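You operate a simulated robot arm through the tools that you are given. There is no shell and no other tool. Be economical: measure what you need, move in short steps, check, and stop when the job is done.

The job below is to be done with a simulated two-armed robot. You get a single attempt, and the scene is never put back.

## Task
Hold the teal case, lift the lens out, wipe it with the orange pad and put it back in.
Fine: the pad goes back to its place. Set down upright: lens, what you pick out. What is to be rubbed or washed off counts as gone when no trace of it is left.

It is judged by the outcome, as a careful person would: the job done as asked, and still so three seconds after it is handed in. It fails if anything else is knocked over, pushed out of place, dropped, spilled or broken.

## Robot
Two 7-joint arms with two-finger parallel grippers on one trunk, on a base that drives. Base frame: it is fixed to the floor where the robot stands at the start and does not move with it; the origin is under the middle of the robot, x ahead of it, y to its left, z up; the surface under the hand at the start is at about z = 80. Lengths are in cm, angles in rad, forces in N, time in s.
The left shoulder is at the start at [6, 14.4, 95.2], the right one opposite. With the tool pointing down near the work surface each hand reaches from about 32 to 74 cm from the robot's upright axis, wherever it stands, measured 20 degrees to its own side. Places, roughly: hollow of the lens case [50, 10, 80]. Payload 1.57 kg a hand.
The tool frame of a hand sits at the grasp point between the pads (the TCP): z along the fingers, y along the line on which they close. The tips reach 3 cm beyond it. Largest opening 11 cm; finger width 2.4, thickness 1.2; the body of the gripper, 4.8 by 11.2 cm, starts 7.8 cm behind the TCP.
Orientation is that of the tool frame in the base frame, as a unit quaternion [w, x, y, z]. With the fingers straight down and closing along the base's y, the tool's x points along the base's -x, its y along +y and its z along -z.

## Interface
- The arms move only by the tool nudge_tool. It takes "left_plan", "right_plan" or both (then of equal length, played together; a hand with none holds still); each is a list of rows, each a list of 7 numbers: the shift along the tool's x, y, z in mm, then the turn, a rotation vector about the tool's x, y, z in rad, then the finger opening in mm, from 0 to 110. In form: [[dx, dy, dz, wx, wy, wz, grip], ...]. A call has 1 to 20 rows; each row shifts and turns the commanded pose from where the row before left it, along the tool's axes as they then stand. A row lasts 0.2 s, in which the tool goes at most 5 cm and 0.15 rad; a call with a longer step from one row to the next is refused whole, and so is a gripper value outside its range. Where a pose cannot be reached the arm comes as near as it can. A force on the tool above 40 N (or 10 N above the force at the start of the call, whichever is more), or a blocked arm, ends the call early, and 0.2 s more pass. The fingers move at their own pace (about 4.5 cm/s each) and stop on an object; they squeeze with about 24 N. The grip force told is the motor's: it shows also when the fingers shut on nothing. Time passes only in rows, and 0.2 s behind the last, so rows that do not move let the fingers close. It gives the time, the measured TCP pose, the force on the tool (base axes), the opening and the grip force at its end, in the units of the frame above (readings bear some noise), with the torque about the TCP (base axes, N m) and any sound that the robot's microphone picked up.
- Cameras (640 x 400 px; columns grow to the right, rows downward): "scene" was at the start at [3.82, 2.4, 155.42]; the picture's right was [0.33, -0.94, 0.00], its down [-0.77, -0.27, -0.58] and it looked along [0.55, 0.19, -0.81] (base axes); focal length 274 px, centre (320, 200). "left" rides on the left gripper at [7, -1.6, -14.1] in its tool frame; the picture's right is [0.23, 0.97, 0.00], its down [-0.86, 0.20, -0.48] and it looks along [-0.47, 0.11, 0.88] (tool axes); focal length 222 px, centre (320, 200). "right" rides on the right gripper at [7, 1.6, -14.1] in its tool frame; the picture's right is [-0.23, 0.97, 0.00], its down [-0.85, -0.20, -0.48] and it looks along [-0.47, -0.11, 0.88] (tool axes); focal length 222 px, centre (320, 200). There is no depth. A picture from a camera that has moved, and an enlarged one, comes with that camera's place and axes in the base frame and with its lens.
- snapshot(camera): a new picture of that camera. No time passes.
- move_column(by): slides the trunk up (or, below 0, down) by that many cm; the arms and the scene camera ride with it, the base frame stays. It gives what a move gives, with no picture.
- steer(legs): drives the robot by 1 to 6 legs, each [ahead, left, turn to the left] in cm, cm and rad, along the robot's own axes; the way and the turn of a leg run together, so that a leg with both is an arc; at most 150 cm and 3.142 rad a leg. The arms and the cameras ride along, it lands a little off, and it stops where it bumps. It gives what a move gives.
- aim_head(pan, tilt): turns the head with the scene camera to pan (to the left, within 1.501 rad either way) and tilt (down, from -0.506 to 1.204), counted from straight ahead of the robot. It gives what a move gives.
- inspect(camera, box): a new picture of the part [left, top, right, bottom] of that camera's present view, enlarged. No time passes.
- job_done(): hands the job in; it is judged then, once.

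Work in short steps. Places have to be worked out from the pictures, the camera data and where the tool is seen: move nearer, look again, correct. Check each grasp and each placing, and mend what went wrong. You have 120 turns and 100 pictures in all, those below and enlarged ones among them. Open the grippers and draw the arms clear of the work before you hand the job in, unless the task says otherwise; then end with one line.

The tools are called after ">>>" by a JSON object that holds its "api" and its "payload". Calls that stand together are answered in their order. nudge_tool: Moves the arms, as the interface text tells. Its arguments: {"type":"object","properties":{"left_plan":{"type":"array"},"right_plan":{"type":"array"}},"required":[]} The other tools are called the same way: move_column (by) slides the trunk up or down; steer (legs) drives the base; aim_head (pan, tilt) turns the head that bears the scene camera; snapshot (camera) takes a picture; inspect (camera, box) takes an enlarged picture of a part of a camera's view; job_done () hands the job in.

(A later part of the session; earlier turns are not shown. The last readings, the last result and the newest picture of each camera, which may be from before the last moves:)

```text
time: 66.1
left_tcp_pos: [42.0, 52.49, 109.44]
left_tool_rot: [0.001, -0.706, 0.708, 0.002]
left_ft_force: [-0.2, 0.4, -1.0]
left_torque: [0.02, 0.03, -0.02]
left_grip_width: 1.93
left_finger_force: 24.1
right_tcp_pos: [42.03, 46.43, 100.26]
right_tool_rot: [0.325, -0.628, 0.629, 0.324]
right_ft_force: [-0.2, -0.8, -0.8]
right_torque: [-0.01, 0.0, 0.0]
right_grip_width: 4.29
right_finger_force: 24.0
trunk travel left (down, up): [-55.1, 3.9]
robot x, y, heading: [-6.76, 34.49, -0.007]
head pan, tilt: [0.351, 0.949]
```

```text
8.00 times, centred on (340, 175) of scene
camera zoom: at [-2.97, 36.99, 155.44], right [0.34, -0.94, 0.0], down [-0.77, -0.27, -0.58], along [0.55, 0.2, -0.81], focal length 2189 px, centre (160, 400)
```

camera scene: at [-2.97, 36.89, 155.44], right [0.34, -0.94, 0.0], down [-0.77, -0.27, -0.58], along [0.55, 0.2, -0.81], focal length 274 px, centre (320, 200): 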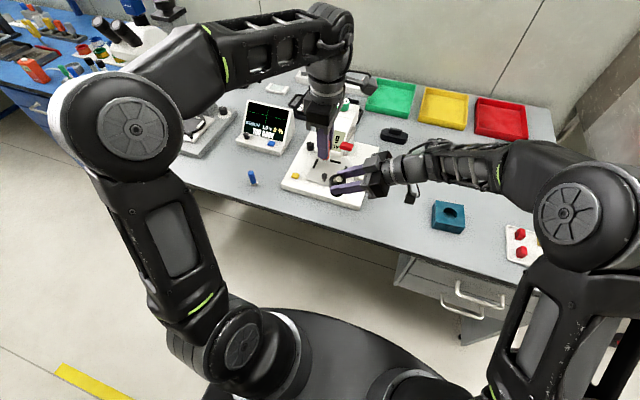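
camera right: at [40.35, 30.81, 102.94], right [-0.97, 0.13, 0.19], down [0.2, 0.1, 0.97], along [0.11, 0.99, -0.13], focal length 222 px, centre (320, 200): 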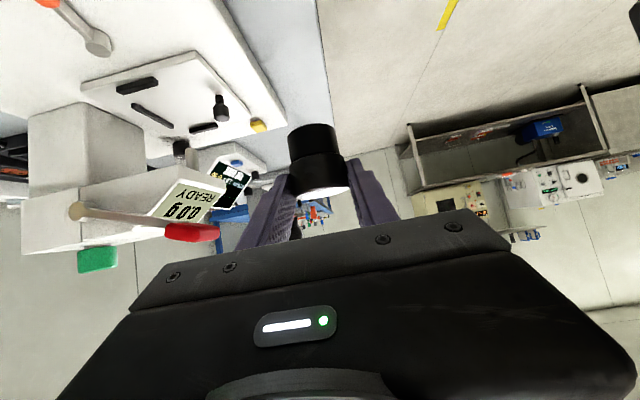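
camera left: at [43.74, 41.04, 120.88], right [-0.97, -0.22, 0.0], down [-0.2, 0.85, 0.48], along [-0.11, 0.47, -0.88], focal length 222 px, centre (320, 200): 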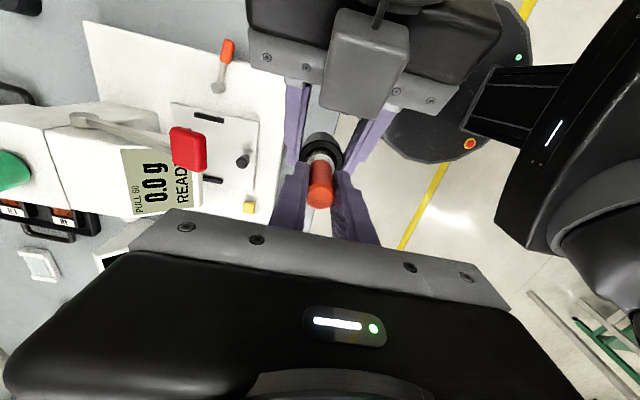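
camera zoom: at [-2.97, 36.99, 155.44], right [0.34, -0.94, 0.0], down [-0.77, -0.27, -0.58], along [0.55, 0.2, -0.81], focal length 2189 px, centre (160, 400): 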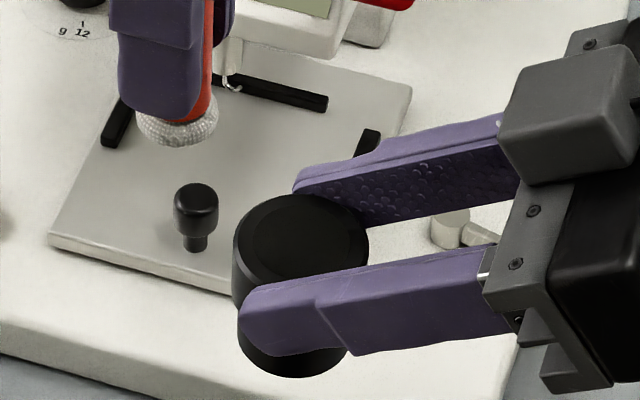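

The glass is clean with no trace left. Return the pad: travel above its spot and descend to about 5 cm above.

>>> {"api": "nudge_tool", "payload": {"left_plan": [[-37.9, -9.1, 0, 0, 0, 0, 12], [-37.9, -9.1, 0, 0, 0, 0, 12], [-37.9, -9.1, 0, 0, 0, 0, 12], [-37.9, -9.1, 0, 0, 0, 0, 12], [-37.9, -9.1, 0, 0, 0, 0, 12], [0, 0, 38, 0, 0, 0, 12], [0, 0, 38, 0, 0, 0, 12], [0, 0, 38, 0, 0, 0, 12], [0, 0, 38, 0, 0, 0, 12], [0, 0, 38, 0, 0, 0, 12]]}}

>>> {"api": "inspect", "payload": {"camera": "scene", "box": [220, 130, 340, 205]}}

```text
time: 68.3
left_tcp_pos: [46.66, 71.41, 90.48]
left_tool_rot: [0.001, -0.706, 0.709, 0.002]
left_ft_force: [-0.6, 0.5, -0.1]
left_torque: [0.02, 0.03, 0.01]
left_grip_width: 1.92
left_finger_force: 24.1
right_tcp_pos: [42.16, 46.5, 100.29]
right_tool_rot: [0.324, -0.628, 0.629, 0.324]
right_ft_force: [-0.2, 0.1, -1.2]
right_torque: [-0.05, -0.01, 0.01]
right_grip_width: 4.31
right_finger_force: 23.8
trunk travel left (down, up): [-55.1, 3.9]
robot x, y, heading: [-6.88, 34.54, -0.01]
head pan, tilt: [0.351, 0.949]
```

```text
5.33 times, centred on (280, 168) of scene
camera zoom: at [-2.92, 36.99, 155.44], right [0.34, -0.94, 0.0], down [-0.77, -0.27, -0.58], along [0.55, 0.2, -0.81], focal length 1459 px, centre (533, 373)
```

zoom: 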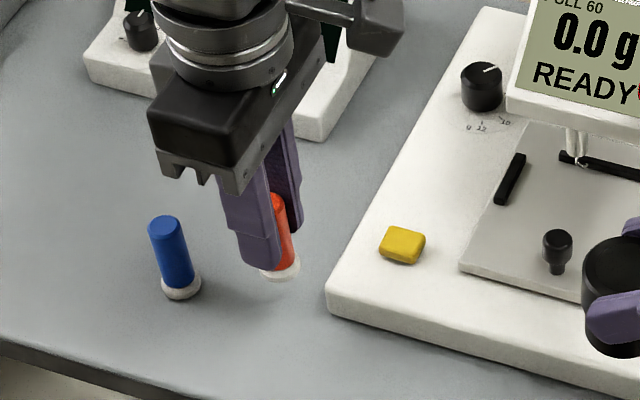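

Lower 5 cm, then feel for the table.

>>> {"api": "nudge_tool", "payload": {"left_plan": [[0, -0.5, 20, 0, 0, 0, 12], [0, 0, 20, 0, 0, 0, 12], [0, 0, 8, 0, 0, 0, 12], [0, 0, 2, 0, 0, 0, 12], [0, 0, 0, 0, 0, 0, 12]]}}

>>> {"api": "nudge_tool", "payload": {"left_plan": [[0, 0, 1, 0, 0, 0, 12], [0, 0, 0, 0, 0, 0, 12]]}}

>>> {"api": "inspect", "payload": {"camera": "scene", "box": [220, 130, 340, 205]}}

```text
time: 69.5
left_tcp_pos: [46.73, 71.48, 85.44]
left_tool_rot: [0.001, -0.707, 0.707, 0.001]
left_ft_force: [-0.2, 0.0, -0.3]
left_torque: [0.01, 0.01, 0.03]
left_grip_width: 1.94
left_finger_force: 24.6
right_tcp_pos: [42.02, 46.39, 100.27]
right_tool_rot: [-0.324, 0.628, -0.628, -0.324]
right_ft_force: [0.3, 0.5, -0.9]
right_torque: [0.0, 0.0, -0.07]
right_grip_width: 4.3
right_finger_force: 23.6
trunk travel left (down, up): [-55.1, 3.9]
robot x, y, heading: [-6.46, 34.37, -0.009]
head pan, tilt: [0.351, 0.949]
```

```text
time: 70.1
left_tcp_pos: [46.8, 71.42, 85.31]
left_tool_rot: [0.002, -0.706, 0.709, 0.001]
left_ft_force: [-0.5, 1.4, 5.8]
left_torque: [-0.02, 0.02, 0.01]
left_grip_width: 1.95
left_finger_force: 23.8
right_tcp_pos: [42.03, 46.44, 100.35]
right_tool_rot: [-0.324, 0.629, -0.628, -0.325]
right_ft_force: [-0.2, -0.4, -0.7]
right_torque: [-0.01, 0.0, 0.01]
right_grip_width: 4.32
right_finger_force: 24.1
trunk travel left (down, up): [-55.1, 3.9]
robot x, y, heading: [-7.06, 34.45, -0.013]
head pan, tilt: [0.351, 0.949]
```

```text
5.33 times, centred on (280, 168) of scene
camera zoom: at [-3.02, 36.92, 155.45], right [0.34, -0.94, 0.0], down [-0.77, -0.27, -0.58], along [0.55, 0.2, -0.81], focal length 1459 px, centre (533, 373)
```

zoom: 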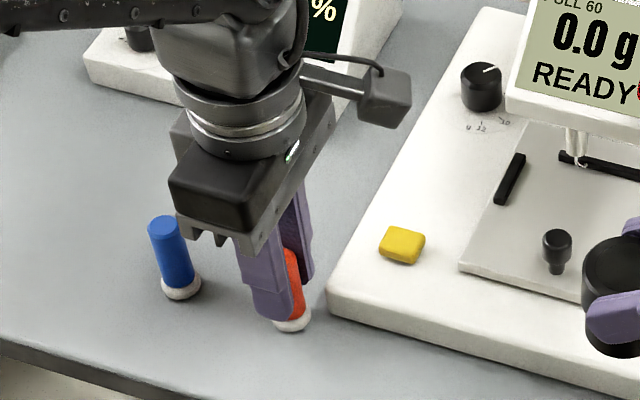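

The pad stands on the table at its spot. Release with a modest opening and rise straight up.

>>> {"api": "nudge_tool", "payload": {"left_plan": [[0, 0, 0, 0, 0, 0, 25], [0, 0, 0, 0, 0, 0, 40], [0, 0, 0, 0, 0, 0, 40], [0, 0, -15, 0, 0, 0, 40], [0, 0, -30, 0, 0, 0, 40], [0, 0, -40, 0, 0, 0, 40], [0, 0, -40, 0, 0, 0, 40], [0, 0, -40, 0, 0, 0, 40]]}}

>>> {"api": "snapshot", "payload": {"camera": "scene"}}

>>> {"api": "inspect", "payload": {"camera": "scene", "box": [230, 155, 310, 205]}}

```text
time: 71.9
left_tcp_pos: [46.72, 71.28, 101.96]
left_tool_rot: [0.002, -0.706, 0.708, 0.002]
left_ft_force: [-0.1, -0.3, 1.0]
left_torque: [-0.03, 0.02, 0.04]
left_grip_width: 4.0
left_finger_force: 0.2
right_tcp_pos: [42.05, 46.53, 100.24]
right_tool_rot: [0.325, -0.628, 0.629, 0.324]
right_ft_force: [0.3, 0.1, -1.1]
right_torque: [-0.02, 0.01, 0.02]
right_grip_width: 4.31
right_finger_force: 23.6
trunk travel left (down, up): [-55.1, 3.9]
robot x, y, heading: [-6.91, 34.21, -0.007]
head pan, tilt: [0.351, 0.949]
```

```text
34 pictures are left
camera scene: at [-3.0, 36.91, 155.43], right [0.34, -0.94, 0.0], down [-0.77, -0.27, -0.58], along [0.55, 0.2, -0.81], focal length 274 px, centre (320, 200)
```

scene: 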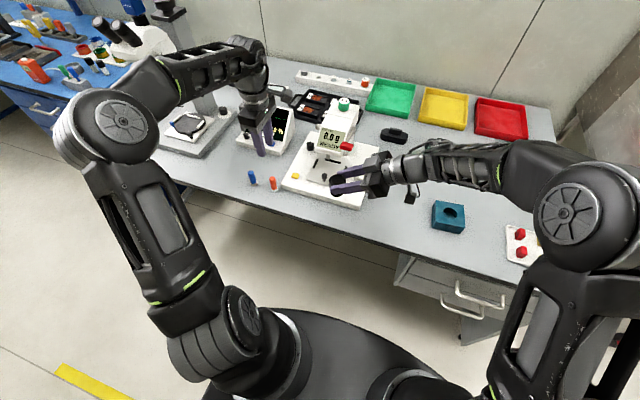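

```text
8.00 times, centred on (270, 180) of scene
camera zoom: at [-3.0, 36.91, 155.43], right [0.34, -0.94, 0.0], down [-0.77, -0.27, -0.58], along [0.55, 0.2, -0.81], focal length 2189 px, centre (720, 360)
```

zoom: 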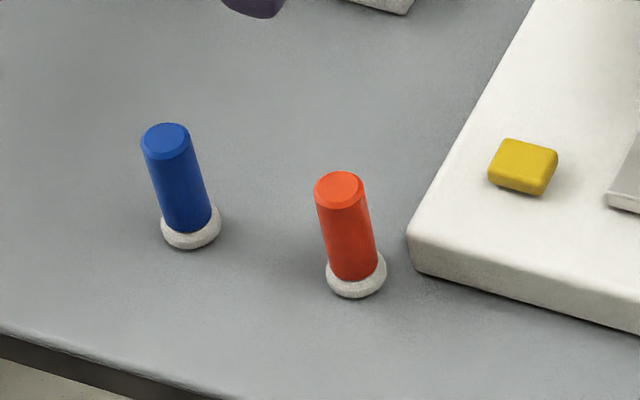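

The pad is back exactly in place. Bring the lens back to its travel pose and retract and unyaw the left hand.

>>> {"api": "nudge_tool", "payload": {"left_plan": [[26, 33, 0, 0, 0, 0, 60], [26, 33, 0, 0, 0, 0, 80], [26, 33, 0, 0, 0, 0, 110], [0, 0, 0, 0, 0, 0.143, 110], [0, 0, 0, 0, 0, 0.143, 110], [0, 0, 0, 0, 0, 0.143, 110], [0, 0, 0, 0, 0, 0.143, 110], [0, 0, 0, 0, 0, 0.143, 110], [0, 0, 0, 0, 0, 0.143, 110], [0, 0, 0, 0, 0, 0.143, 110], [0, 0, 0, 0, 0, 0.143, 110], [0, 0, 0, 0, 0, 0.143, 110], [0, 0, 0, 0, 0, 0.143, 110], [0, 0, 0, 0, 0, 0.143, 110]], "right_plan": [[11.6, -12.8, -33.3, 0, 0, 0, 35], [11.6, -12.8, -33.3, 0, 0, 0, 35], [11.6, -12.8, -33.3, 0, 0, 0, 35], [11.6, -12.8, -33.3, 0, 0, 0, 35], [11.6, -12.8, -33.3, 0, 0, 0, 35], [0, 0, 0, 0, 0, 0, 35], [0, 0, 0, 0, 0, 0, 35], [0, 0, 0, 0, 0, 0, 35], [0, 0, 0, 0, 0, 0, 35], [0, 0, 0, 0, 0, 0, 35], [0, 0, 0, 0, 0, 0, 35], [0, 0, 0, 0, 0, 0, 35], [0, 0, 0, 0, 0, 0, 35], [0, 0, 0, 0, 0, 0, 35]]}}

```text
time: 74.9
left_tcp_pos: [36.83, 63.5, 101.79]
left_tool_rot: [0.0, 0.004, 1.0, 0.002]
left_ft_force: [-0.7, 0.0, -0.3]
left_torque: [0.02, -0.02, 0.0]
left_grip_width: 11.01
left_finger_force: 0.2
right_tcp_pos: [48.6, 29.28, 105.28]
right_tool_rot: [-0.324, 0.629, -0.628, -0.324]
right_ft_force: [-0.4, 0.1, -1.3]
right_torque: [-0.03, 0.0, -0.01]
right_grip_width: 4.32
right_finger_force: 24.1
trunk travel left (down, up): [-55.1, 3.9]
robot x, y, heading: [-7.03, 34.4, -0.009]
head pan, tilt: [0.351, 0.949]
```

Drive right 26 cm back in front of the case.

>>> {"api": "steer", "payload": {"legs": [[0, -26.2, 0]]}}

>>> {"api": "aim_head", "payload": {"pan": 0.1, "tilt": 0.95}}

>>> {"api": "snapshot", "payload": {"camera": "scene"}}

>>> {"api": "inspect", "payload": {"camera": "scene", "box": [270, 145, 390, 220]}}

```text
time: 76.8
left_tcp_pos: [36.53, 36.77, 101.89]
left_tool_rot: [-0.001, 0.002, 1.0, 0.002]
left_ft_force: [-1.0, 1.0, 0.9]
left_torque: [0.0, 0.0, 0.0]
left_grip_width: 11.0
left_finger_force: 0.1
right_tcp_pos: [48.36, 2.28, 105.39]
right_tool_rot: [-0.325, 0.628, -0.628, -0.324]
right_ft_force: [0.2, -0.9, -0.4]
right_torque: [-0.04, 0.02, 0.01]
right_grip_width: 4.34
right_finger_force: 24.1
trunk travel left (down, up): [-55.1, 3.9]
robot x, y, heading: [-6.94, 7.52, -0.006]
head pan, tilt: [0.351, 0.949]
```

```text
time: 77.5
left_tcp_pos: [36.7, 36.75, 101.78]
left_tool_rot: [-0.001, 0.002, 1.0, 0.002]
left_ft_force: [-0.8, -0.1, -1.0]
left_torque: [0.01, 0.01, 0.01]
left_grip_width: 11.02
left_finger_force: 0.0
right_tcp_pos: [48.47, 2.39, 105.4]
right_tool_rot: [-0.324, 0.629, -0.628, -0.326]
right_ft_force: [-0.1, -0.1, -1.2]
right_torque: [-0.01, 0.0, -0.01]
right_grip_width: 4.34
right_finger_force: 24.0
trunk travel left (down, up): [-55.1, 3.9]
robot x, y, heading: [-6.9, 7.63, -0.008]
head pan, tilt: [0.099, 0.949]
```

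```text
32 pictures are left
camera scene: at [-2.79, 8.24, 155.44], right [0.09, -1.0, 0.0], down [-0.81, -0.08, -0.58], along [0.58, 0.05, -0.81], focal length 274 px, centre (320, 200)
```

scene: 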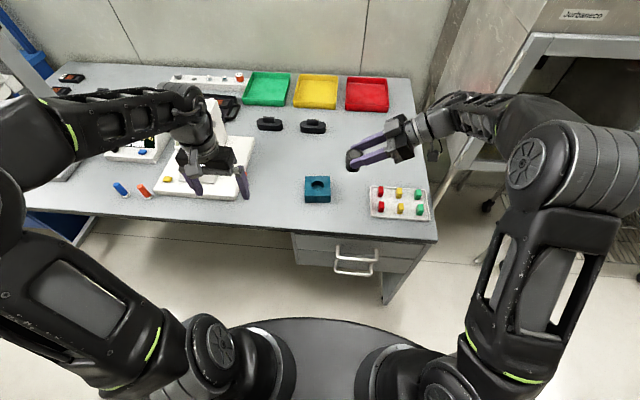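

```text
5.33 times, centred on (330, 182) of scene
camera zoom: at [-2.79, 8.24, 155.44], right [0.09, -1.0, 0.0], down [-0.81, -0.08, -0.58], along [0.58, 0.05, -0.81], focal length 1459 px, centre (267, 293)
```

zoom: 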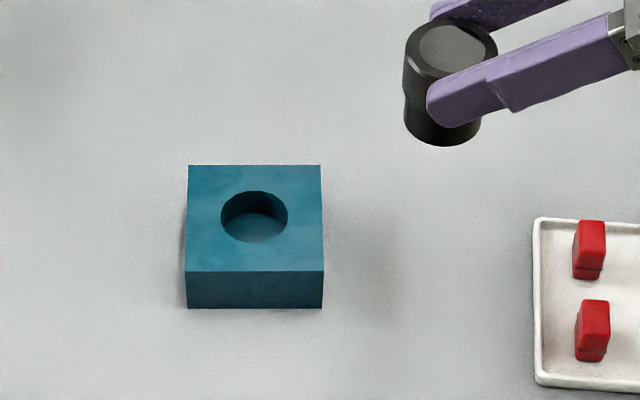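

The case is undisturbed. Bring the left hand back in front of it, yawed and tilted as before.

>>> {"api": "nudge_tool", "payload": {"left_plan": [[-10.3, -38.9, 0, 0, 0, 0, 110], [-10.3, -38.9, 0, 0, 0, 0, 110], [-10.3, -38.9, 0, 0, 0, 0, 110], [-10.3, -38.9, 0, 0, 0, 0, 110], [-10.3, -38.9, 0, 0, 0, 0, 110], [-10.3, -38.9, 0, 0, 0, 0, 110], [0, 0, 0, 0, 0, -0.108, 110], [0, 0, 0, 0, -0.1436, 0, 110], [0, 0, 0, 0, -0.1436, 0, 110], [0, 0, 0, 0, -0.1436, 0, 110], [0, 0, 0, 0, -0.1436, 0, 110], [0, 0, 0, 0, -0.1436, 0, 110], [0, 0, 0, 0, -0.1436, 0, 110], [0, 0, 0, 0, -0.1436, 0, 110], [21, 0, 13.4, 0, 0, 0, 110], [21, 0, 13.4, 0, 0, 0, 110], [21, 0, 13.4, 0, 0, 0, 110], [21, 0, 13.4, 0, 0, 0, 110]]}}

>>> {"api": "snapshot", "payload": {"camera": "left"}}

```text
time: 81.3
left_tcp_pos: [42.62, 13.42, 91.83]
left_tool_rot: [0.481, -0.045, 0.875, 0.027]
left_ft_force: [-0.1, 0.0, -0.1]
left_torque: [-0.03, -0.03, 0.0]
left_grip_width: 11.0
left_finger_force: 0.1
right_tcp_pos: [48.36, 2.36, 105.22]
right_tool_rot: [-0.323, 0.629, -0.628, -0.325]
right_ft_force: [1.1, 0.3, -1.3]
right_torque: [-0.01, -0.01, 0.01]
right_grip_width: 4.33
right_finger_force: 23.8
trunk travel left (down, up): [-55.1, 3.9]
robot x, y, heading: [-7.14, 7.67, -0.01]
head pan, tilt: [0.099, 0.949]
```

```text
30 pictures are left
camera left: at [27.2, 10.2, 93.58], right [-0.22, 0.96, -0.19], down [0.03, 0.2, 0.98], along [0.97, 0.21, -0.08], focal length 222 px, centre (320, 200)
```

left: 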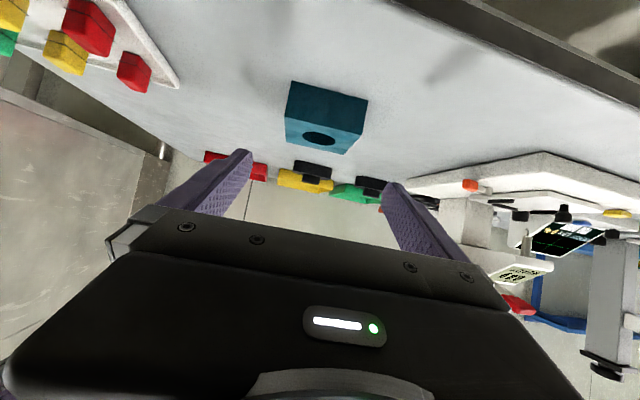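

Aligned. Lower, slide forward onto the case's side faces, and close.

>>> {"api": "nudge_tool", "payload": {"left_plan": [[22.7, -1.1, 15.5, 0, 0, 0, 110], [22.7, -1.1, 15.5, 0, 0, 0, 110], [22.7, -1.1, 15.5, 0, 0, 0, 110], [-10.7, 0, 17, 0, 0, 0, 110], [-10.7, 0, 17, 0, 0, 0, 110], [-10.7, 0, 17, 0, 0, 0, 110]]}}

>>> {"api": "snapshot", "payload": {"camera": "left"}}

```text
time: 82.7
left_tcp_pos: [49.2, 13.68, 83.72]
left_tool_rot: [0.481, -0.045, 0.875, 0.028]
left_ft_force: [0.4, 0.6, 0.1]
left_torque: [-0.02, 0.03, 0.0]
left_grip_width: 11.0
left_finger_force: 0.2
right_tcp_pos: [48.32, 2.34, 105.26]
right_tool_rot: [-0.323, 0.629, -0.628, -0.325]
right_ft_force: [0.2, 0.6, -1.1]
right_torque: [0.01, -0.01, 0.0]
right_grip_width: 4.31
right_finger_force: 24.1
trunk travel left (down, up): [-55.1, 3.9]
robot x, y, heading: [-7.17, 7.5, -0.001]
head pan, tilt: [0.099, 0.949]
```

```text
29 pictures are left
camera left: at [33.67, 10.62, 85.37], right [-0.22, 0.96, -0.19], down [0.03, 0.2, 0.98], along [0.97, 0.21, -0.08], focal length 222 px, centre (320, 200)
```

left: 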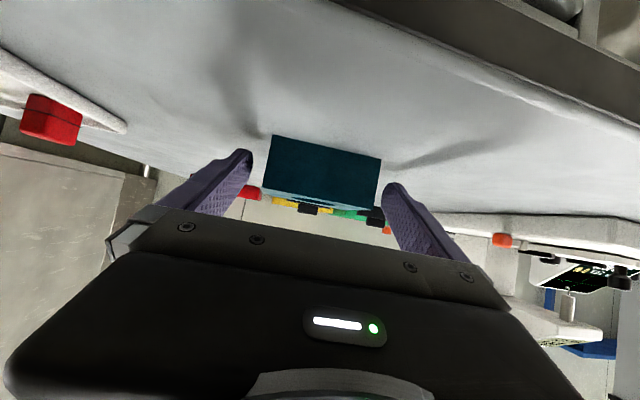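

Shift 1.5 mm and close on the case.

>>> {"api": "nudge_tool", "payload": {"left_plan": [[0, 1.5, 0, 0, 0, 0, 110], [0, 0, 0, 0, 0, 0, 90], [0, 0, 0, 0, 0, 0, 80], [0, 0, 0, 0, 0, 0, 75], [0, 0, 0, 0, 0, 0, 75]]}}

>>> {"api": "inspect", "payload": {"camera": "scene", "box": [270, 145, 390, 220]}}

```text
time: 83.9
left_tcp_pos: [48.93, 13.93, 83.54]
left_tool_rot: [0.48, -0.046, 0.876, 0.028]
left_ft_force: [0.2, -0.6, -0.5]
left_torque: [-0.08, 0.0, -0.03]
left_grip_width: 8.5
left_finger_force: 23.9
right_tcp_pos: [48.41, 2.39, 105.3]
right_tool_rot: [-0.324, 0.629, -0.628, -0.325]
right_ft_force: [-0.1, -0.1, 0.0]
right_torque: [-0.03, 0.0, 0.03]
right_grip_width: 4.35
right_finger_force: 23.9
trunk travel left (down, up): [-55.1, 3.9]
robot x, y, heading: [-7.01, 7.67, -0.008]
head pan, tilt: [0.099, 0.949]
```

```text
5.33 times, centred on (330, 182) of scene
camera zoom: at [-2.78, 8.23, 155.44], right [0.09, -1.0, 0.0], down [-0.81, -0.07, -0.58], along [0.58, 0.05, -0.81], focal length 1459 px, centre (267, 293)
```

zoom: 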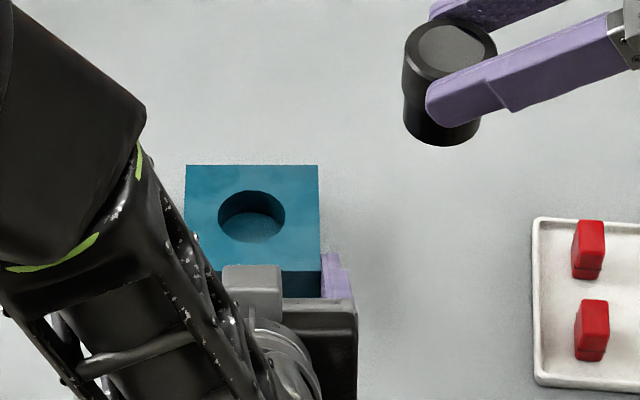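

Case held again. Bring the lens over the hole at z≈95.

>>> {"api": "nudge_tool", "payload": {"right_plan": [[5.3, -14, 35.5, 0, 0, 0, 35], [5.3, -14, 35.5, 0, 0, 0, 35], [5.3, -14, 35.5, 0, 0, 0, 35], [5.3, -14, 35.5, 0, 0, 0, 35], [0, 0, 0, 0, 0, 0, 35]]}}

>>> {"api": "inspect", "payload": {"camera": "scene", "box": [270, 125, 390, 200]}}

>>> {"api": "snapshot", "payload": {"camera": "right"}}

```text
time: 85.1
left_tcp_pos: [49.09, 13.91, 83.53]
left_tool_rot: [0.481, -0.045, 0.875, 0.027]
left_ft_force: [-1.0, -0.3, 0.1]
left_torque: [-0.01, -0.07, -0.01]
left_grip_width: 8.46
left_finger_force: 23.8
right_tcp_pos: [54.02, 12.89, 95.24]
right_tool_rot: [-0.324, 0.628, -0.628, -0.324]
right_ft_force: [0.0, 1.2, -1.2]
right_torque: [0.01, 0.0, 0.0]
right_grip_width: 4.35
right_finger_force: 23.8
trunk travel left (down, up): [-55.1, 3.9]
robot x, y, heading: [-7.14, 7.55, -0.008]
head pan, tilt: [0.099, 0.949]
```

```text
5.33 times, centred on (330, 162) of scene
camera zoom: at [-2.8, 8.22, 155.44], right [0.09, -1.0, 0.0], down [-0.81, -0.07, -0.58], along [0.58, 0.05, -0.81], focal length 1459 px, centre (267, 400)
```

zoom: 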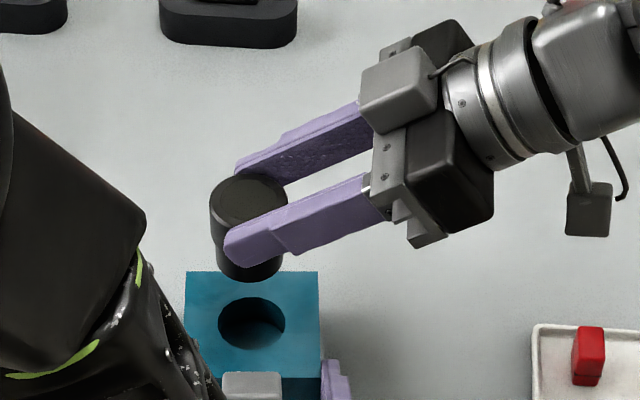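

```text
26 pictures are left
camera right: at [52.42, -2.7, 97.92], right [-0.97, 0.13, 0.19], down [0.2, 0.1, 0.97], along [0.11, 0.99, -0.13], focal length 222 px, centre (320, 200)
```

right: 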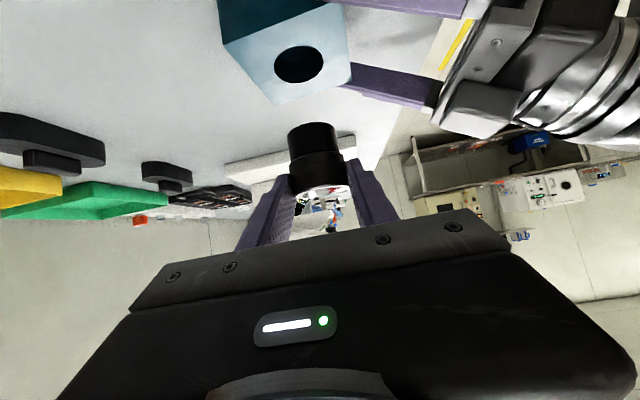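

Lens and hole agree within ~2 mm. Descend 5 cm with a 1 mm shift, just above the case, and look again.

>>> {"api": "nudge_tool", "payload": {"right_plan": [[13.5, 1, 9.7, 0, 0, 0, 35], [13.5, 0, 9.7, 0, 0, 0, 35], [13.5, 0, 9.7, 0, 0, 0, 35], [0, 0, 0, 0, 0, 0, 35]]}}

>>> {"api": "inspect", "payload": {"camera": "scene", "box": [290, 145, 370, 195]}}

>>> {"api": "inspect", "payload": {"camera": "right", "box": [240, 60, 400, 160]}}

```text
time: 86.1
left_tcp_pos: [48.91, 13.92, 83.67]
left_tool_rot: [0.481, -0.045, 0.875, 0.027]
left_ft_force: [-0.5, -0.7, 0.5]
left_torque: [-0.08, -0.04, 0.0]
left_grip_width: 8.5
left_finger_force: 24.2
right_tcp_pos: [53.84, 12.69, 90.44]
right_tool_rot: [0.324, -0.628, 0.628, 0.324]
right_ft_force: [-0.4, -0.2, -1.8]
right_torque: [-0.03, 0.03, -0.01]
right_grip_width: 4.31
right_finger_force: 23.9
trunk travel left (down, up): [-55.1, 3.9]
robot x, y, heading: [-6.75, 7.11, -0.007]
head pan, tilt: [0.099, 0.949]
```

```text
8.00 times, centred on (330, 170) of scene
camera zoom: at [-2.78, 8.24, 155.44], right [0.09, -1.0, 0.0], down [-0.81, -0.07, -0.58], along [0.58, 0.05, -0.81], focal length 2189 px, centre (240, 440)
```

zoom: 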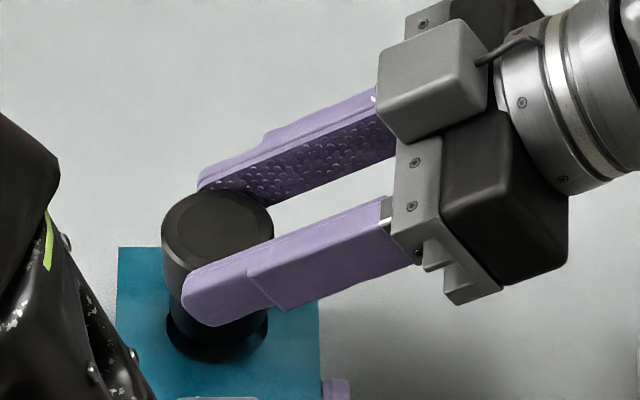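

```text
4.00 times, centred on (320, 110) of right
camera zoom: at [52.22, -2.84, 93.1], right [-0.97, 0.13, 0.19], down [0.2, 0.11, 0.97], along [0.11, 0.99, -0.13], focal length 888 px, centre (320, 560)
```

zoom: 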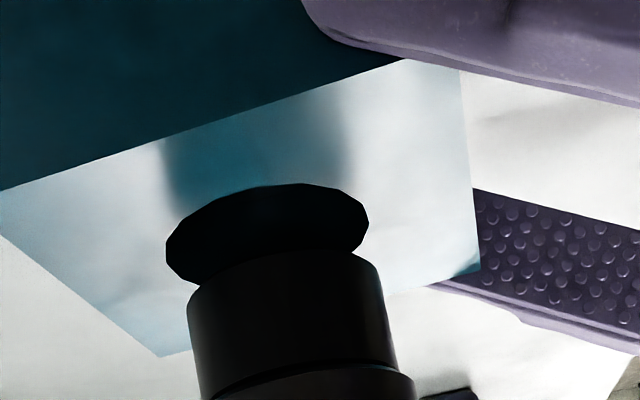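

The right camera shows the lens about 1.5 mm too far toward −x, while y is aligned. Correct it and descend 1.6 cm to start entry.

>>> {"api": "nudge_tool", "payload": {"right_plan": [[0, -1.5, 0, 0, 0, 0, 35], [3.3, 0, 2.3, 0, 0, 0, 35], [3.3, 0, 2.3, 0, 0, 0, 35], [3.3, 0, 2.3, 0, 0, 0, 35], [2.4, 0, 1.7, 0, 0, 0, 35], [0, 0, 0, 0, 0, 0, 35]]}}

>>> {"api": "inspect", "payload": {"camera": "right", "box": [240, 80, 400, 180]}}

>>> {"api": "inspect", "payload": {"camera": "scene", "box": [290, 145, 370, 195]}}

```text
time: 87.5
left_tcp_pos: [49.02, 13.94, 83.54]
left_tool_rot: [0.481, -0.044, 0.875, 0.027]
left_ft_force: [1.1, -0.2, 0.1]
left_torque: [-0.06, -0.07, -0.03]
left_grip_width: 8.48
left_finger_force: 24.2
right_tcp_pos: [54.02, 12.72, 88.87]
right_tool_rot: [-0.324, 0.629, -0.628, -0.325]
right_ft_force: [1.1, 0.1, 0.2]
right_torque: [-0.02, 0.01, 0.0]
right_grip_width: 4.31
right_finger_force: 24.2
trunk travel left (down, up): [-55.1, 3.9]
robot x, y, heading: [-6.93, 7.28, -0.009]
head pan, tilt: [0.099, 0.949]
```

```text
4.00 times, centred on (320, 130) of right
camera zoom: at [52.4, -2.87, 91.54], right [-0.97, 0.13, 0.19], down [0.2, 0.11, 0.97], along [0.11, 0.99, -0.13], focal length 888 px, centre (320, 480)
```

zoom: 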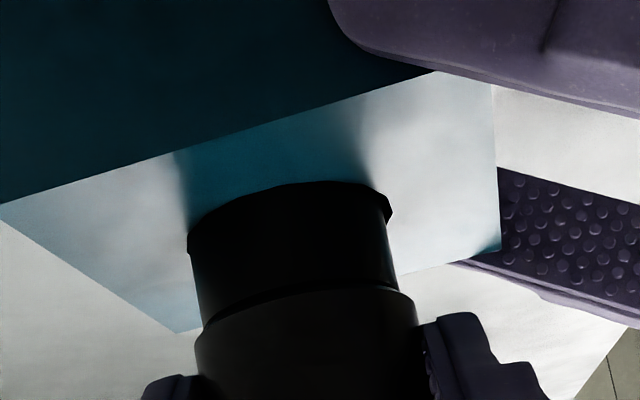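

```text
8.00 times, centred on (330, 170) of scene
camera zoom: at [-2.78, 8.24, 155.44], right [0.09, -1.0, 0.0], down [-0.81, -0.07, -0.58], along [0.58, 0.05, -0.81], focal length 2189 px, centre (240, 440)
```

zoom: 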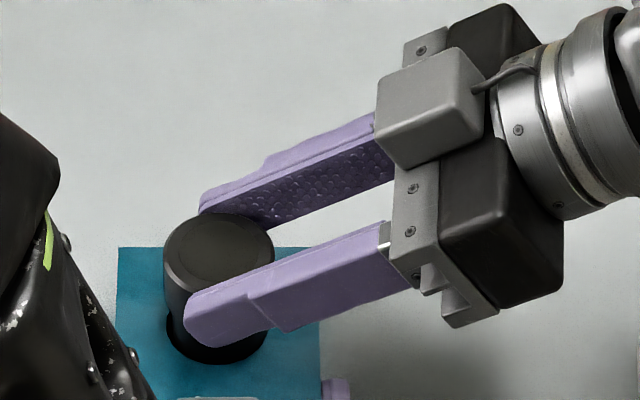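

Entry looks aligned with no contact force. Continue down in small steps.

>>> {"api": "nudge_tool", "payload": {"right_plan": [[2, 0, 1.45, 0, 0, 0, 35], [2, 0, 1.45, 0, 0, 0, 35], [0, 0, 0, 0, 0, 0, 35]]}}

>>> {"api": "nudge_tool", "payload": {"right_plan": [[2, 0, 1.45, 0, 0, 0, 35], [2, 0, 1.45, 0, 0, 0, 35], [0, 0, 0, 0, 0, 0, 35]]}}

>>> {"api": "inspect", "payload": {"camera": "right", "box": [240, 80, 400, 180]}}

```text
time: 88.3
left_tcp_pos: [49.02, 14.08, 83.59]
left_tool_rot: [0.48, -0.045, 0.875, 0.028]
left_ft_force: [-0.3, 0.7, 0.9]
left_torque: [-0.1, -0.02, -0.05]
left_grip_width: 8.47
left_finger_force: 24.0
right_tcp_pos: [54.18, 12.84, 88.38]
right_tool_rot: [0.324, -0.628, 0.628, 0.324]
right_ft_force: [0.4, 0.0, -0.3]
right_torque: [0.01, -0.02, -0.02]
right_grip_width: 4.32
right_finger_force: 23.9
trunk travel left (down, up): [-55.1, 3.9]
robot x, y, heading: [-6.91, 7.71, -0.008]
head pan, tilt: [0.099, 0.949]
```

```text
time: 89.1
left_tcp_pos: [49.02, 13.85, 83.58]
left_tool_rot: [0.48, -0.045, 0.875, 0.028]
left_ft_force: [0.2, -0.4, 0.3]
left_torque: [-0.09, -0.05, -0.04]
left_grip_width: 8.49
left_finger_force: 23.8
right_tcp_pos: [54.11, 12.81, 88.02]
right_tool_rot: [-0.324, 0.629, -0.629, -0.324]
right_ft_force: [0.1, -0.6, -1.5]
right_torque: [-0.02, -0.02, 0.0]
right_grip_width: 4.33
right_finger_force: 24.2
trunk travel left (down, up): [-55.1, 3.9]
robot x, y, heading: [-7.0, 7.54, -0.009]
head pan, tilt: [0.099, 0.949]
```

```text
4.00 times, centred on (320, 130) of right
camera zoom: at [52.45, -2.8, 90.57], right [-0.97, 0.13, 0.19], down [0.2, 0.11, 0.97], along [0.11, 0.99, -0.13], focal length 888 px, centre (320, 480)
```

zoom: 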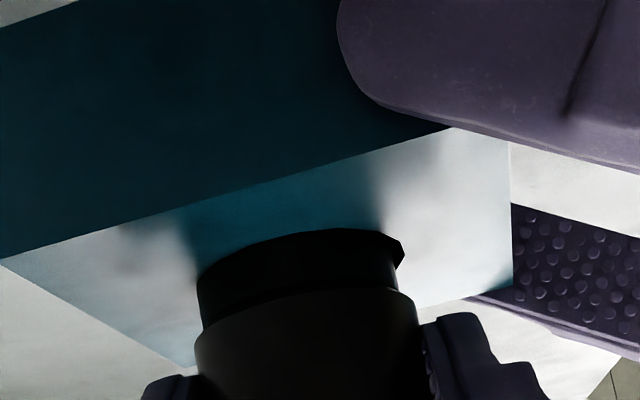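

It's inside the hole without force. Continue 7 mm with a half-millimetre correction.

>>> {"api": "nudge_tool", "payload": {"right_plan": [[1.6, 0.5, 1.16, 0, 0, 0, 35], [1.6, 0, 1.16, 0, 0, 0, 35], [1.6, 0, 1.16, 0, 0, 0, 35], [0.9, 0, 0.6, 0, 0, 0, 35], [0, 0, 0, 0, 0, 0, 35]]}}

>>> {"api": "inspect", "payload": {"camera": "right", "box": [240, 100, 400, 200]}}

```text
time: 90.3
left_tcp_pos: [49.09, 14.04, 83.51]
left_tool_rot: [0.481, -0.045, 0.875, 0.028]
left_ft_force: [-0.8, -0.5, 0.4]
left_torque: [-0.06, -0.01, -0.04]
left_grip_width: 8.48
left_finger_force: 23.4
right_tcp_pos: [53.94, 12.77, 87.16]
right_tool_rot: [-0.324, 0.629, -0.628, -0.325]
right_ft_force: [-0.3, -0.3, -0.8]
right_torque: [0.0, -0.01, -0.01]
right_grip_width: 4.33
right_finger_force: 24.0
trunk travel left (down, up): [-55.1, 3.9]
robot x, y, heading: [-6.88, 7.48, -0.008]
head pan, tilt: [0.099, 0.949]
```

```text
4.00 times, centred on (320, 150) of right
camera zoom: at [52.38, -2.8, 89.88], right [-0.97, 0.13, 0.19], down [0.2, 0.11, 0.97], along [0.11, 0.99, -0.13], focal length 888 px, centre (320, 400)
```

zoom: 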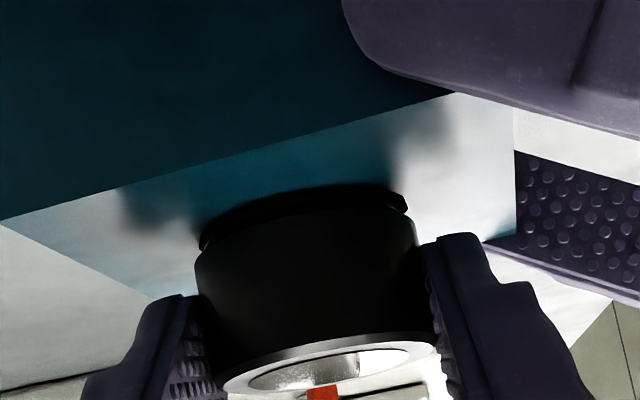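

Almost seated. Feel down in 1 mm steps.

>>> {"api": "nudge_tool", "payload": {"right_plan": [[0.8, 0, 0.58, 0, 0, 0, 35], [0.8, 0, 0.58, 0, 0, 0, 35], [0, 0, 0, 0, 0, 0, 35]]}}

>>> {"api": "nudge_tool", "payload": {"right_plan": [[0.8, 0, 0.58, 0, 0, 0, 35], [0, 0, 0, 0, 0, 0, 35]]}}

>>> {"api": "inspect", "payload": {"camera": "right", "box": [240, 100, 400, 200]}}

```text
time: 91.1
left_tcp_pos: [49.05, 13.93, 83.57]
left_tool_rot: [0.481, -0.045, 0.875, 0.027]
left_ft_force: [0.8, -1.5, 0.0]
left_torque: [-0.17, -0.05, -0.02]
left_grip_width: 8.5
left_finger_force: 24.1
right_tcp_pos: [54.02, 12.81, 87.09]
right_tool_rot: [-0.324, 0.629, -0.627, -0.325]
right_ft_force: [-0.9, -1.4, 1.9]
right_torque: [0.01, 0.06, 0.06]
right_grip_width: 4.31
right_finger_force: 24.5
trunk travel left (down, up): [-55.1, 3.9]
robot x, y, heading: [-6.85, 7.42, -0.011]
head pan, tilt: [0.099, 0.949]
```

```text
time: 91.7
left_tcp_pos: [49.09, 13.87, 83.56]
left_tool_rot: [0.481, -0.045, 0.875, 0.027]
left_ft_force: [5.0, 0.0, -5.8]
left_torque: [-0.25, -0.05, 0.05]
left_grip_width: 8.48
left_finger_force: 23.7
right_tcp_pos: [54.14, 12.82, 87.09]
right_tool_rot: [-0.325, 0.628, -0.627, -0.326]
right_ft_force: [-2.1, -2.4, 13.4]
right_torque: [0.12, 0.2, 0.06]
right_grip_width: 4.31
right_finger_force: 23.9
trunk travel left (down, up): [-55.1, 3.9]
robot x, y, heading: [-7.22, 7.6, -0.004]
head pan, tilt: [0.099, 0.949]
```

```text
4.00 times, centred on (320, 150) of right
camera zoom: at [52.41, -2.75, 89.68], right [-0.97, 0.13, 0.18], down [0.2, 0.1, 0.97], along [0.11, 0.99, -0.13], focal length 888 px, centre (320, 400)
```

zoom: 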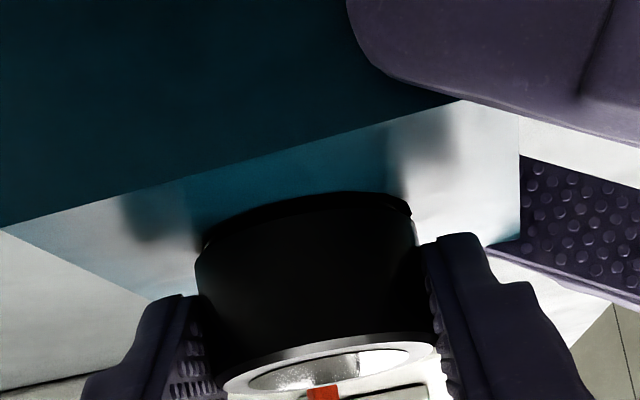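

13 N at TCP z≈87.05, which matches the original seated height (86.94). Relieve 1 mm, then release the lens.

>>> {"api": "nudge_tool", "payload": {"right_plan": [[-0.8, 0, -0.58, 0, 0, 0, 35], [0, 0, 0, 0, 0, 0, 50], [0, 0, 0, 0, 0, 0, 65], [0, 0, 0, 0, 0, 0, 65]]}}

>>> {"api": "inspect", "payload": {"camera": "right", "box": [240, 100, 400, 200]}}

>>> {"api": "inspect", "payload": {"camera": "scene", "box": [270, 145, 390, 220]}}

```text
time: 92.7
left_tcp_pos: [49.05, 13.96, 83.58]
left_tool_rot: [0.48, -0.044, 0.876, 0.027]
left_ft_force: [-1.2, -0.5, -0.4]
left_torque: [-0.08, 0.05, -0.04]
left_grip_width: 8.5
left_finger_force: 24.3
right_tcp_pos: [53.92, 12.82, 86.98]
right_tool_rot: [-0.324, 0.629, -0.628, -0.325]
right_ft_force: [0.5, 0.5, -0.1]
right_torque: [-0.01, 0.01, -0.02]
right_grip_width: 6.49
right_finger_force: 0.2
trunk travel left (down, up): [-55.1, 3.9]
robot x, y, heading: [-6.82, 7.66, 0.0]
head pan, tilt: [0.099, 0.949]
```

```text
4.00 times, centred on (320, 150) of right
camera zoom: at [52.35, -2.76, 89.68], right [-0.97, 0.13, 0.19], down [0.2, 0.11, 0.97], along [0.11, 0.99, -0.13], focal length 888 px, centre (320, 400)
```

zoom: 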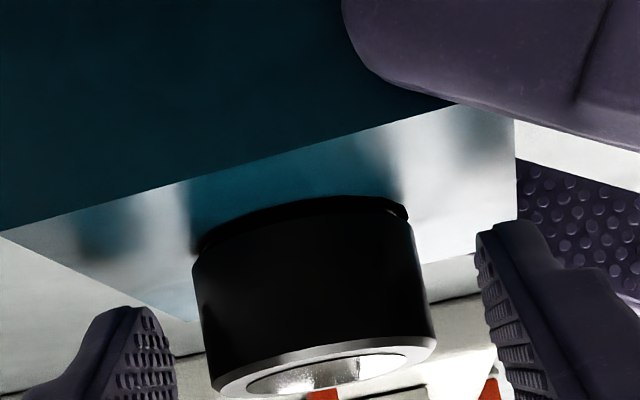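

```text
5.33 times, centred on (330, 182) of scene
camera zoom: at [-2.79, 8.24, 155.44], right [0.09, -1.0, 0.0], down [-0.81, -0.07, -0.58], along [0.58, 0.05, -0.81], focal length 1459 px, centre (267, 293)
```

zoom: 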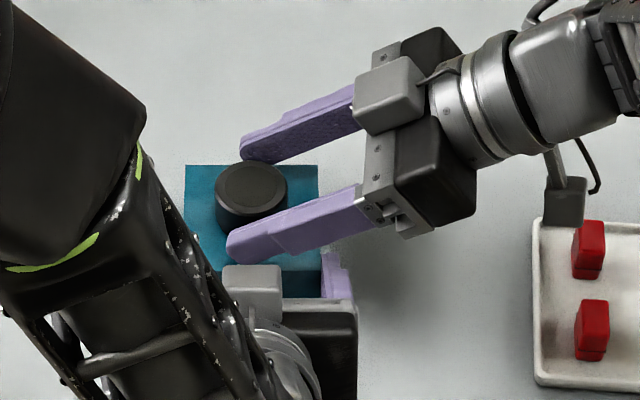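

The lens stays at its original height (top z≈87). Raise the right hand straight off and look.

>>> {"api": "nudge_tool", "payload": {"right_plan": [[-8.1, 0, -5.8, 0, 0, 0, 65], [-16.3, 0, -11.7, 0, 0, 0, 65], [-16.3, 0, -11.7, 0, 0, 0, 65], [-16.3, 0, -11.7, 0, 0, 0, 65], [-16.3, 0, -11.7, 0, 0, 0, 65], [0, 0, -40, 0, 0, 0, 65], [0, 0, -40, 0, 0, 0, 65]]}}

>>> {"api": "inspect", "payload": {"camera": "scene", "box": [290, 150, 370, 200]}}

>>> {"api": "inspect", "payload": {"camera": "right", "box": [240, 60, 400, 160]}}

```text
time: 94.3
left_tcp_pos: [49.02, 13.99, 83.47]
left_tool_rot: [0.481, -0.044, 0.875, 0.026]
left_ft_force: [-1.3, -0.5, -0.4]
left_torque: [-0.13, 0.0, -0.04]
left_grip_width: 8.5
left_finger_force: 24.0
right_tcp_pos: [54.03, 6.11, 100.73]
right_tool_rot: [-0.324, 0.629, -0.628, -0.325]
right_ft_force: [-1.2, 0.4, -0.4]
right_torque: [-0.02, -0.01, 0.01]
right_grip_width: 6.49
right_finger_force: 0.1
trunk travel left (down, up): [-55.1, 3.9]
robot x, y, heading: [-6.63, 7.28, -0.005]
head pan, tilt: [0.099, 0.949]
```

```text
8.00 times, centred on (330, 175) of scene
camera zoom: at [-2.81, 8.19, 155.43], right [0.09, -1.0, 0.0], down [-0.81, -0.07, -0.58], along [0.58, 0.05, -0.81], focal length 2189 px, centre (240, 400)
```

zoom: 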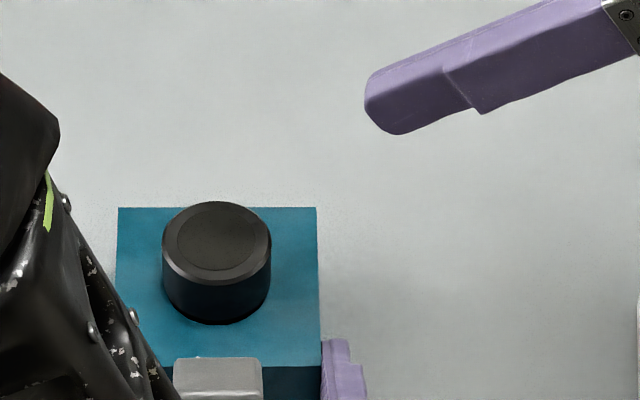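

```text
4.00 times, centred on (320, 110) of right
camera zoom: at [52.48, -9.52, 103.4], right [-0.97, 0.13, 0.19], down [0.2, 0.11, 0.97], along [0.11, 0.99, -0.13], focal length 888 px, centre (320, 560)
```

zoom: 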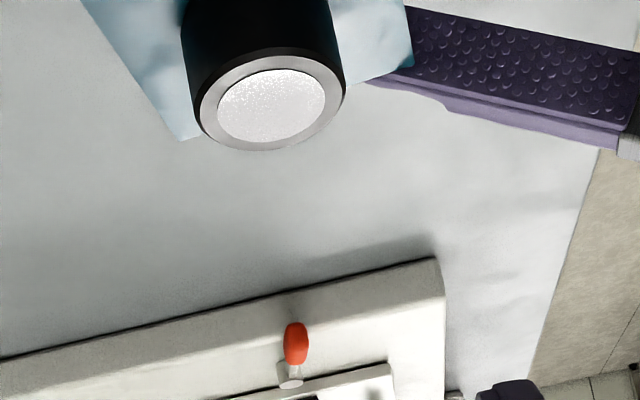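

The lens is seated, upright and clean. Release the case, back off straight, rise, and move the right hand farther clear.

>>> {"api": "nudge_tool", "payload": {"left_plan": [[0, 0, 0, 0, 0, 0, 95], [0, 0, 0, 0, 0, 0, 110], [0, 0, 0, 0, 0, 0, 110], [10.7, 0, -17, 0, 0, 0, 110], [10.7, 0, -17, 0, 0, 0, 110], [10.7, 0, -17, 0, 0, 0, 110], [-21, 0, -13.4, 0, 0, 0, 110], [-21, 0, -13.4, 0, 0, 0, 110], [-21, 0, -13.4, 0, 0, 0, 110], [-21, 0, -13.4, 0, 0, 0, 110], [-21, 0, -13.4, 0, 0, 0, 110], [-21, 0, -13.4, 0, 0, 0, 110]], "right_plan": [[0, 0, -30, 0, 0, 0, 65], [0, 0, -30, 0, 0, 0, 65], [0, 0, -30, 0, 0, 0, 65], [0, 0, 0, 0, 0, 0, 65], [0, 0, 0, 0, 0, 0, 65], [0, 0, 0, 0, 0, 0, 65], [0, 0, 0, 0, 0, 0, 65], [0, 0, 0, 0, 0, 0, 65], [0, 0, 0, 0, 0, 0, 65], [0, 0, 0, 0, 0, 0, 65], [0, 0, 0, 0, 0, 0, 65], [0, 0, 0, 0, 0, 0, 65]]}}

>>> {"api": "snapshot", "payload": {"camera": "scene"}}

>>> {"api": "snapshot", "payload": {"camera": "left"}}

```text
time: 96.9
left_tcp_pos: [42.99, 13.0, 98.6]
left_tool_rot: [0.481, -0.044, 0.875, 0.028]
left_ft_force: [-0.7, -0.6, -0.1]
left_torque: [-0.03, 0.02, -0.01]
left_grip_width: 11.02
left_finger_force: 0.2
right_tcp_pos: [54.02, -1.3, 105.95]
right_tool_rot: [-0.324, 0.629, -0.628, -0.325]
right_ft_force: [0.6, -0.2, -0.5]
right_torque: [-0.02, 0.0, -0.01]
right_grip_width: 6.49
right_finger_force: 0.1
trunk travel left (down, up): [-55.1, 3.9]
robot x, y, heading: [-7.09, 8.04, -0.01]
head pan, tilt: [0.099, 0.949]
```

```text
14 pictures are left
camera scene: at [-2.84, 8.25, 155.44], right [0.09, -1.0, 0.0], down [-0.81, -0.07, -0.58], along [0.58, 0.05, -0.81], focal length 274 px, centre (320, 200)
```

scene: 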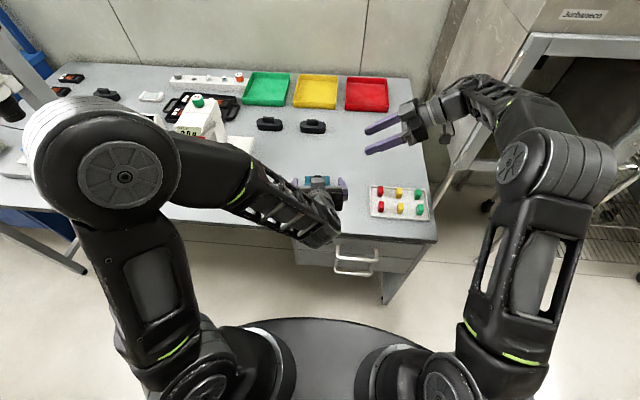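

```text
13 pictures are left
camera left: at [27.49, 9.9, 100.18], right [-0.22, 0.96, -0.19], down [0.03, 0.2, 0.98], along [0.97, 0.21, -0.08], focal length 222 px, centre (320, 200)
```

left: 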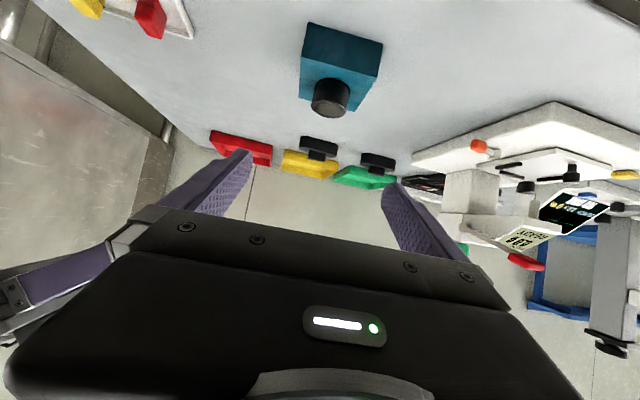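

Slide the left hand farther away and take a last close look at the lens and case.

>>> {"api": "nudge_tool", "payload": {"left_plan": [[-5, 40, -3, 0, 0, 0, 110], [-5, 40, -3, 0, 0, 0, 110], [-5, 40, -3, 0, 0, 0, 110], [-5, 40, -3, 0, 0, 0, 110], [0, 0, 0, 0, 0, 0, 110]]}}

>>> {"api": "inspect", "payload": {"camera": "scene", "box": [280, 145, 360, 215]}}

>>> {"api": "snapshot", "payload": {"camera": "scene"}}

```text
time: 98.1
left_tcp_pos: [44.63, 28.34, 101.41]
left_tool_rot: [0.481, -0.046, 0.875, 0.028]
left_ft_force: [-0.5, 0.0, -0.2]
left_torque: [0.0, -0.03, 0.02]
left_grip_width: 11.0
left_finger_force: 0.1
left hand out of reach, approached as far as the arm can: row 2, 3, 4
right_tcp_pos: [54.17, -1.39, 106.05]
right_tool_rot: [0.325, -0.628, 0.628, 0.325]
right_ft_force: [0.0, 0.0, 0.4]
right_torque: [-0.01, 0.01, 0.0]
right_grip_width: 6.51
right_finger_force: 0.0
trunk travel left (down, up): [-55.1, 3.9]
robot x, y, heading: [-7.02, 7.6, -0.01]
head pan, tilt: [0.099, 0.949]
```

```text
5.71 times, centred on (320, 180) of scene
camera zoom: at [-2.78, 8.2, 155.44], right [0.09, -1.0, 0.0], down [-0.81, -0.07, -0.58], along [0.58, 0.05, -0.81], focal length 1563 px, centre (320, 314)
```

zoom: 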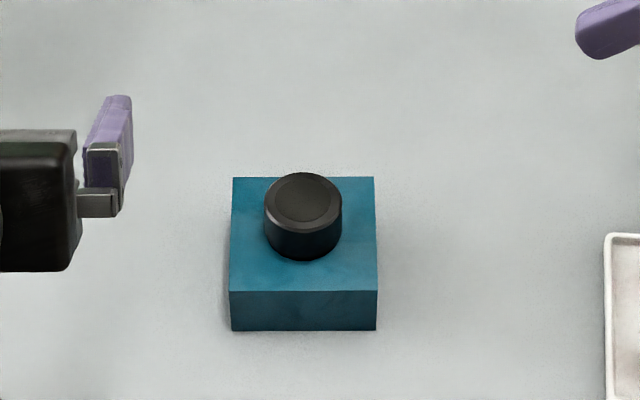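

```text
11 pictures are left
camera scene: at [-2.78, 8.2, 155.44], right [0.09, -1.0, 0.0], down [-0.81, -0.07, -0.58], along [0.58, 0.05, -0.81], focal length 274 px, centre (320, 200)
```

scene: 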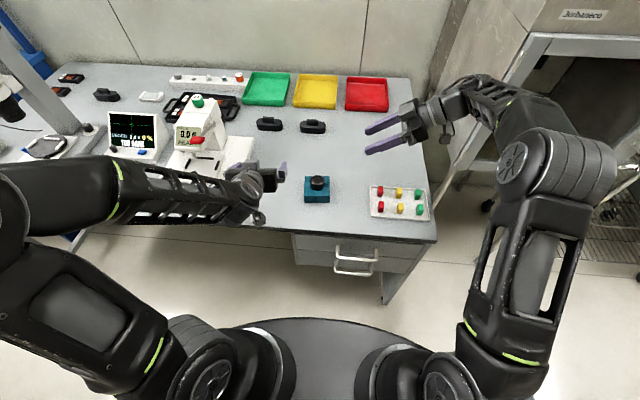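

Lens and case look right. The forearm hides the pads, so raise the arm to verify them before handing in.

>>> {"api": "nudge_tool", "payload": {"left_plan": [[-21, -10, -13.4, 0, 0, 0, 110], [-21, -20, -13.4, 0, 0, 0, 110], [-21, -20, -13.4, 0, 0, 0, 110], [-10, -20, -7, 0, 0, 0, 110]]}}

>>> {"api": "snapshot", "payload": {"camera": "scene"}}

```text
time: 99.1
left_tcp_pos: [45.42, 21.27, 109.92]
left_tool_rot: [0.481, -0.045, 0.875, 0.028]
left_ft_force: [0.6, 0.2, -0.5]
left_torque: [-0.01, 0.0, 0.05]
left_grip_width: 10.99
left_finger_force: 0.0
right_tcp_pos: [54.03, -1.25, 105.94]
right_tool_rot: [-0.323, 0.629, -0.628, -0.324]
right_ft_force: [-1.2, -0.6, 0.8]
right_torque: [-0.01, -0.01, 0.0]
right_grip_width: 6.49
right_finger_force: 0.0
trunk travel left (down, up): [-55.1, 3.9]
robot x, y, heading: [-7.06, 7.37, -0.01]
head pan, tilt: [0.099, 0.949]
```

```text
10 pictures are left
camera scene: at [-2.77, 8.19, 155.44], right [0.09, -1.0, 0.0], down [-0.81, -0.07, -0.58], along [0.58, 0.05, -0.81], focal length 274 px, centre (320, 200)
```

scene: 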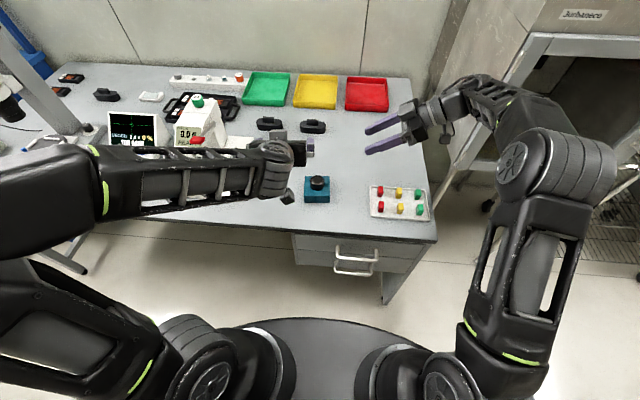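

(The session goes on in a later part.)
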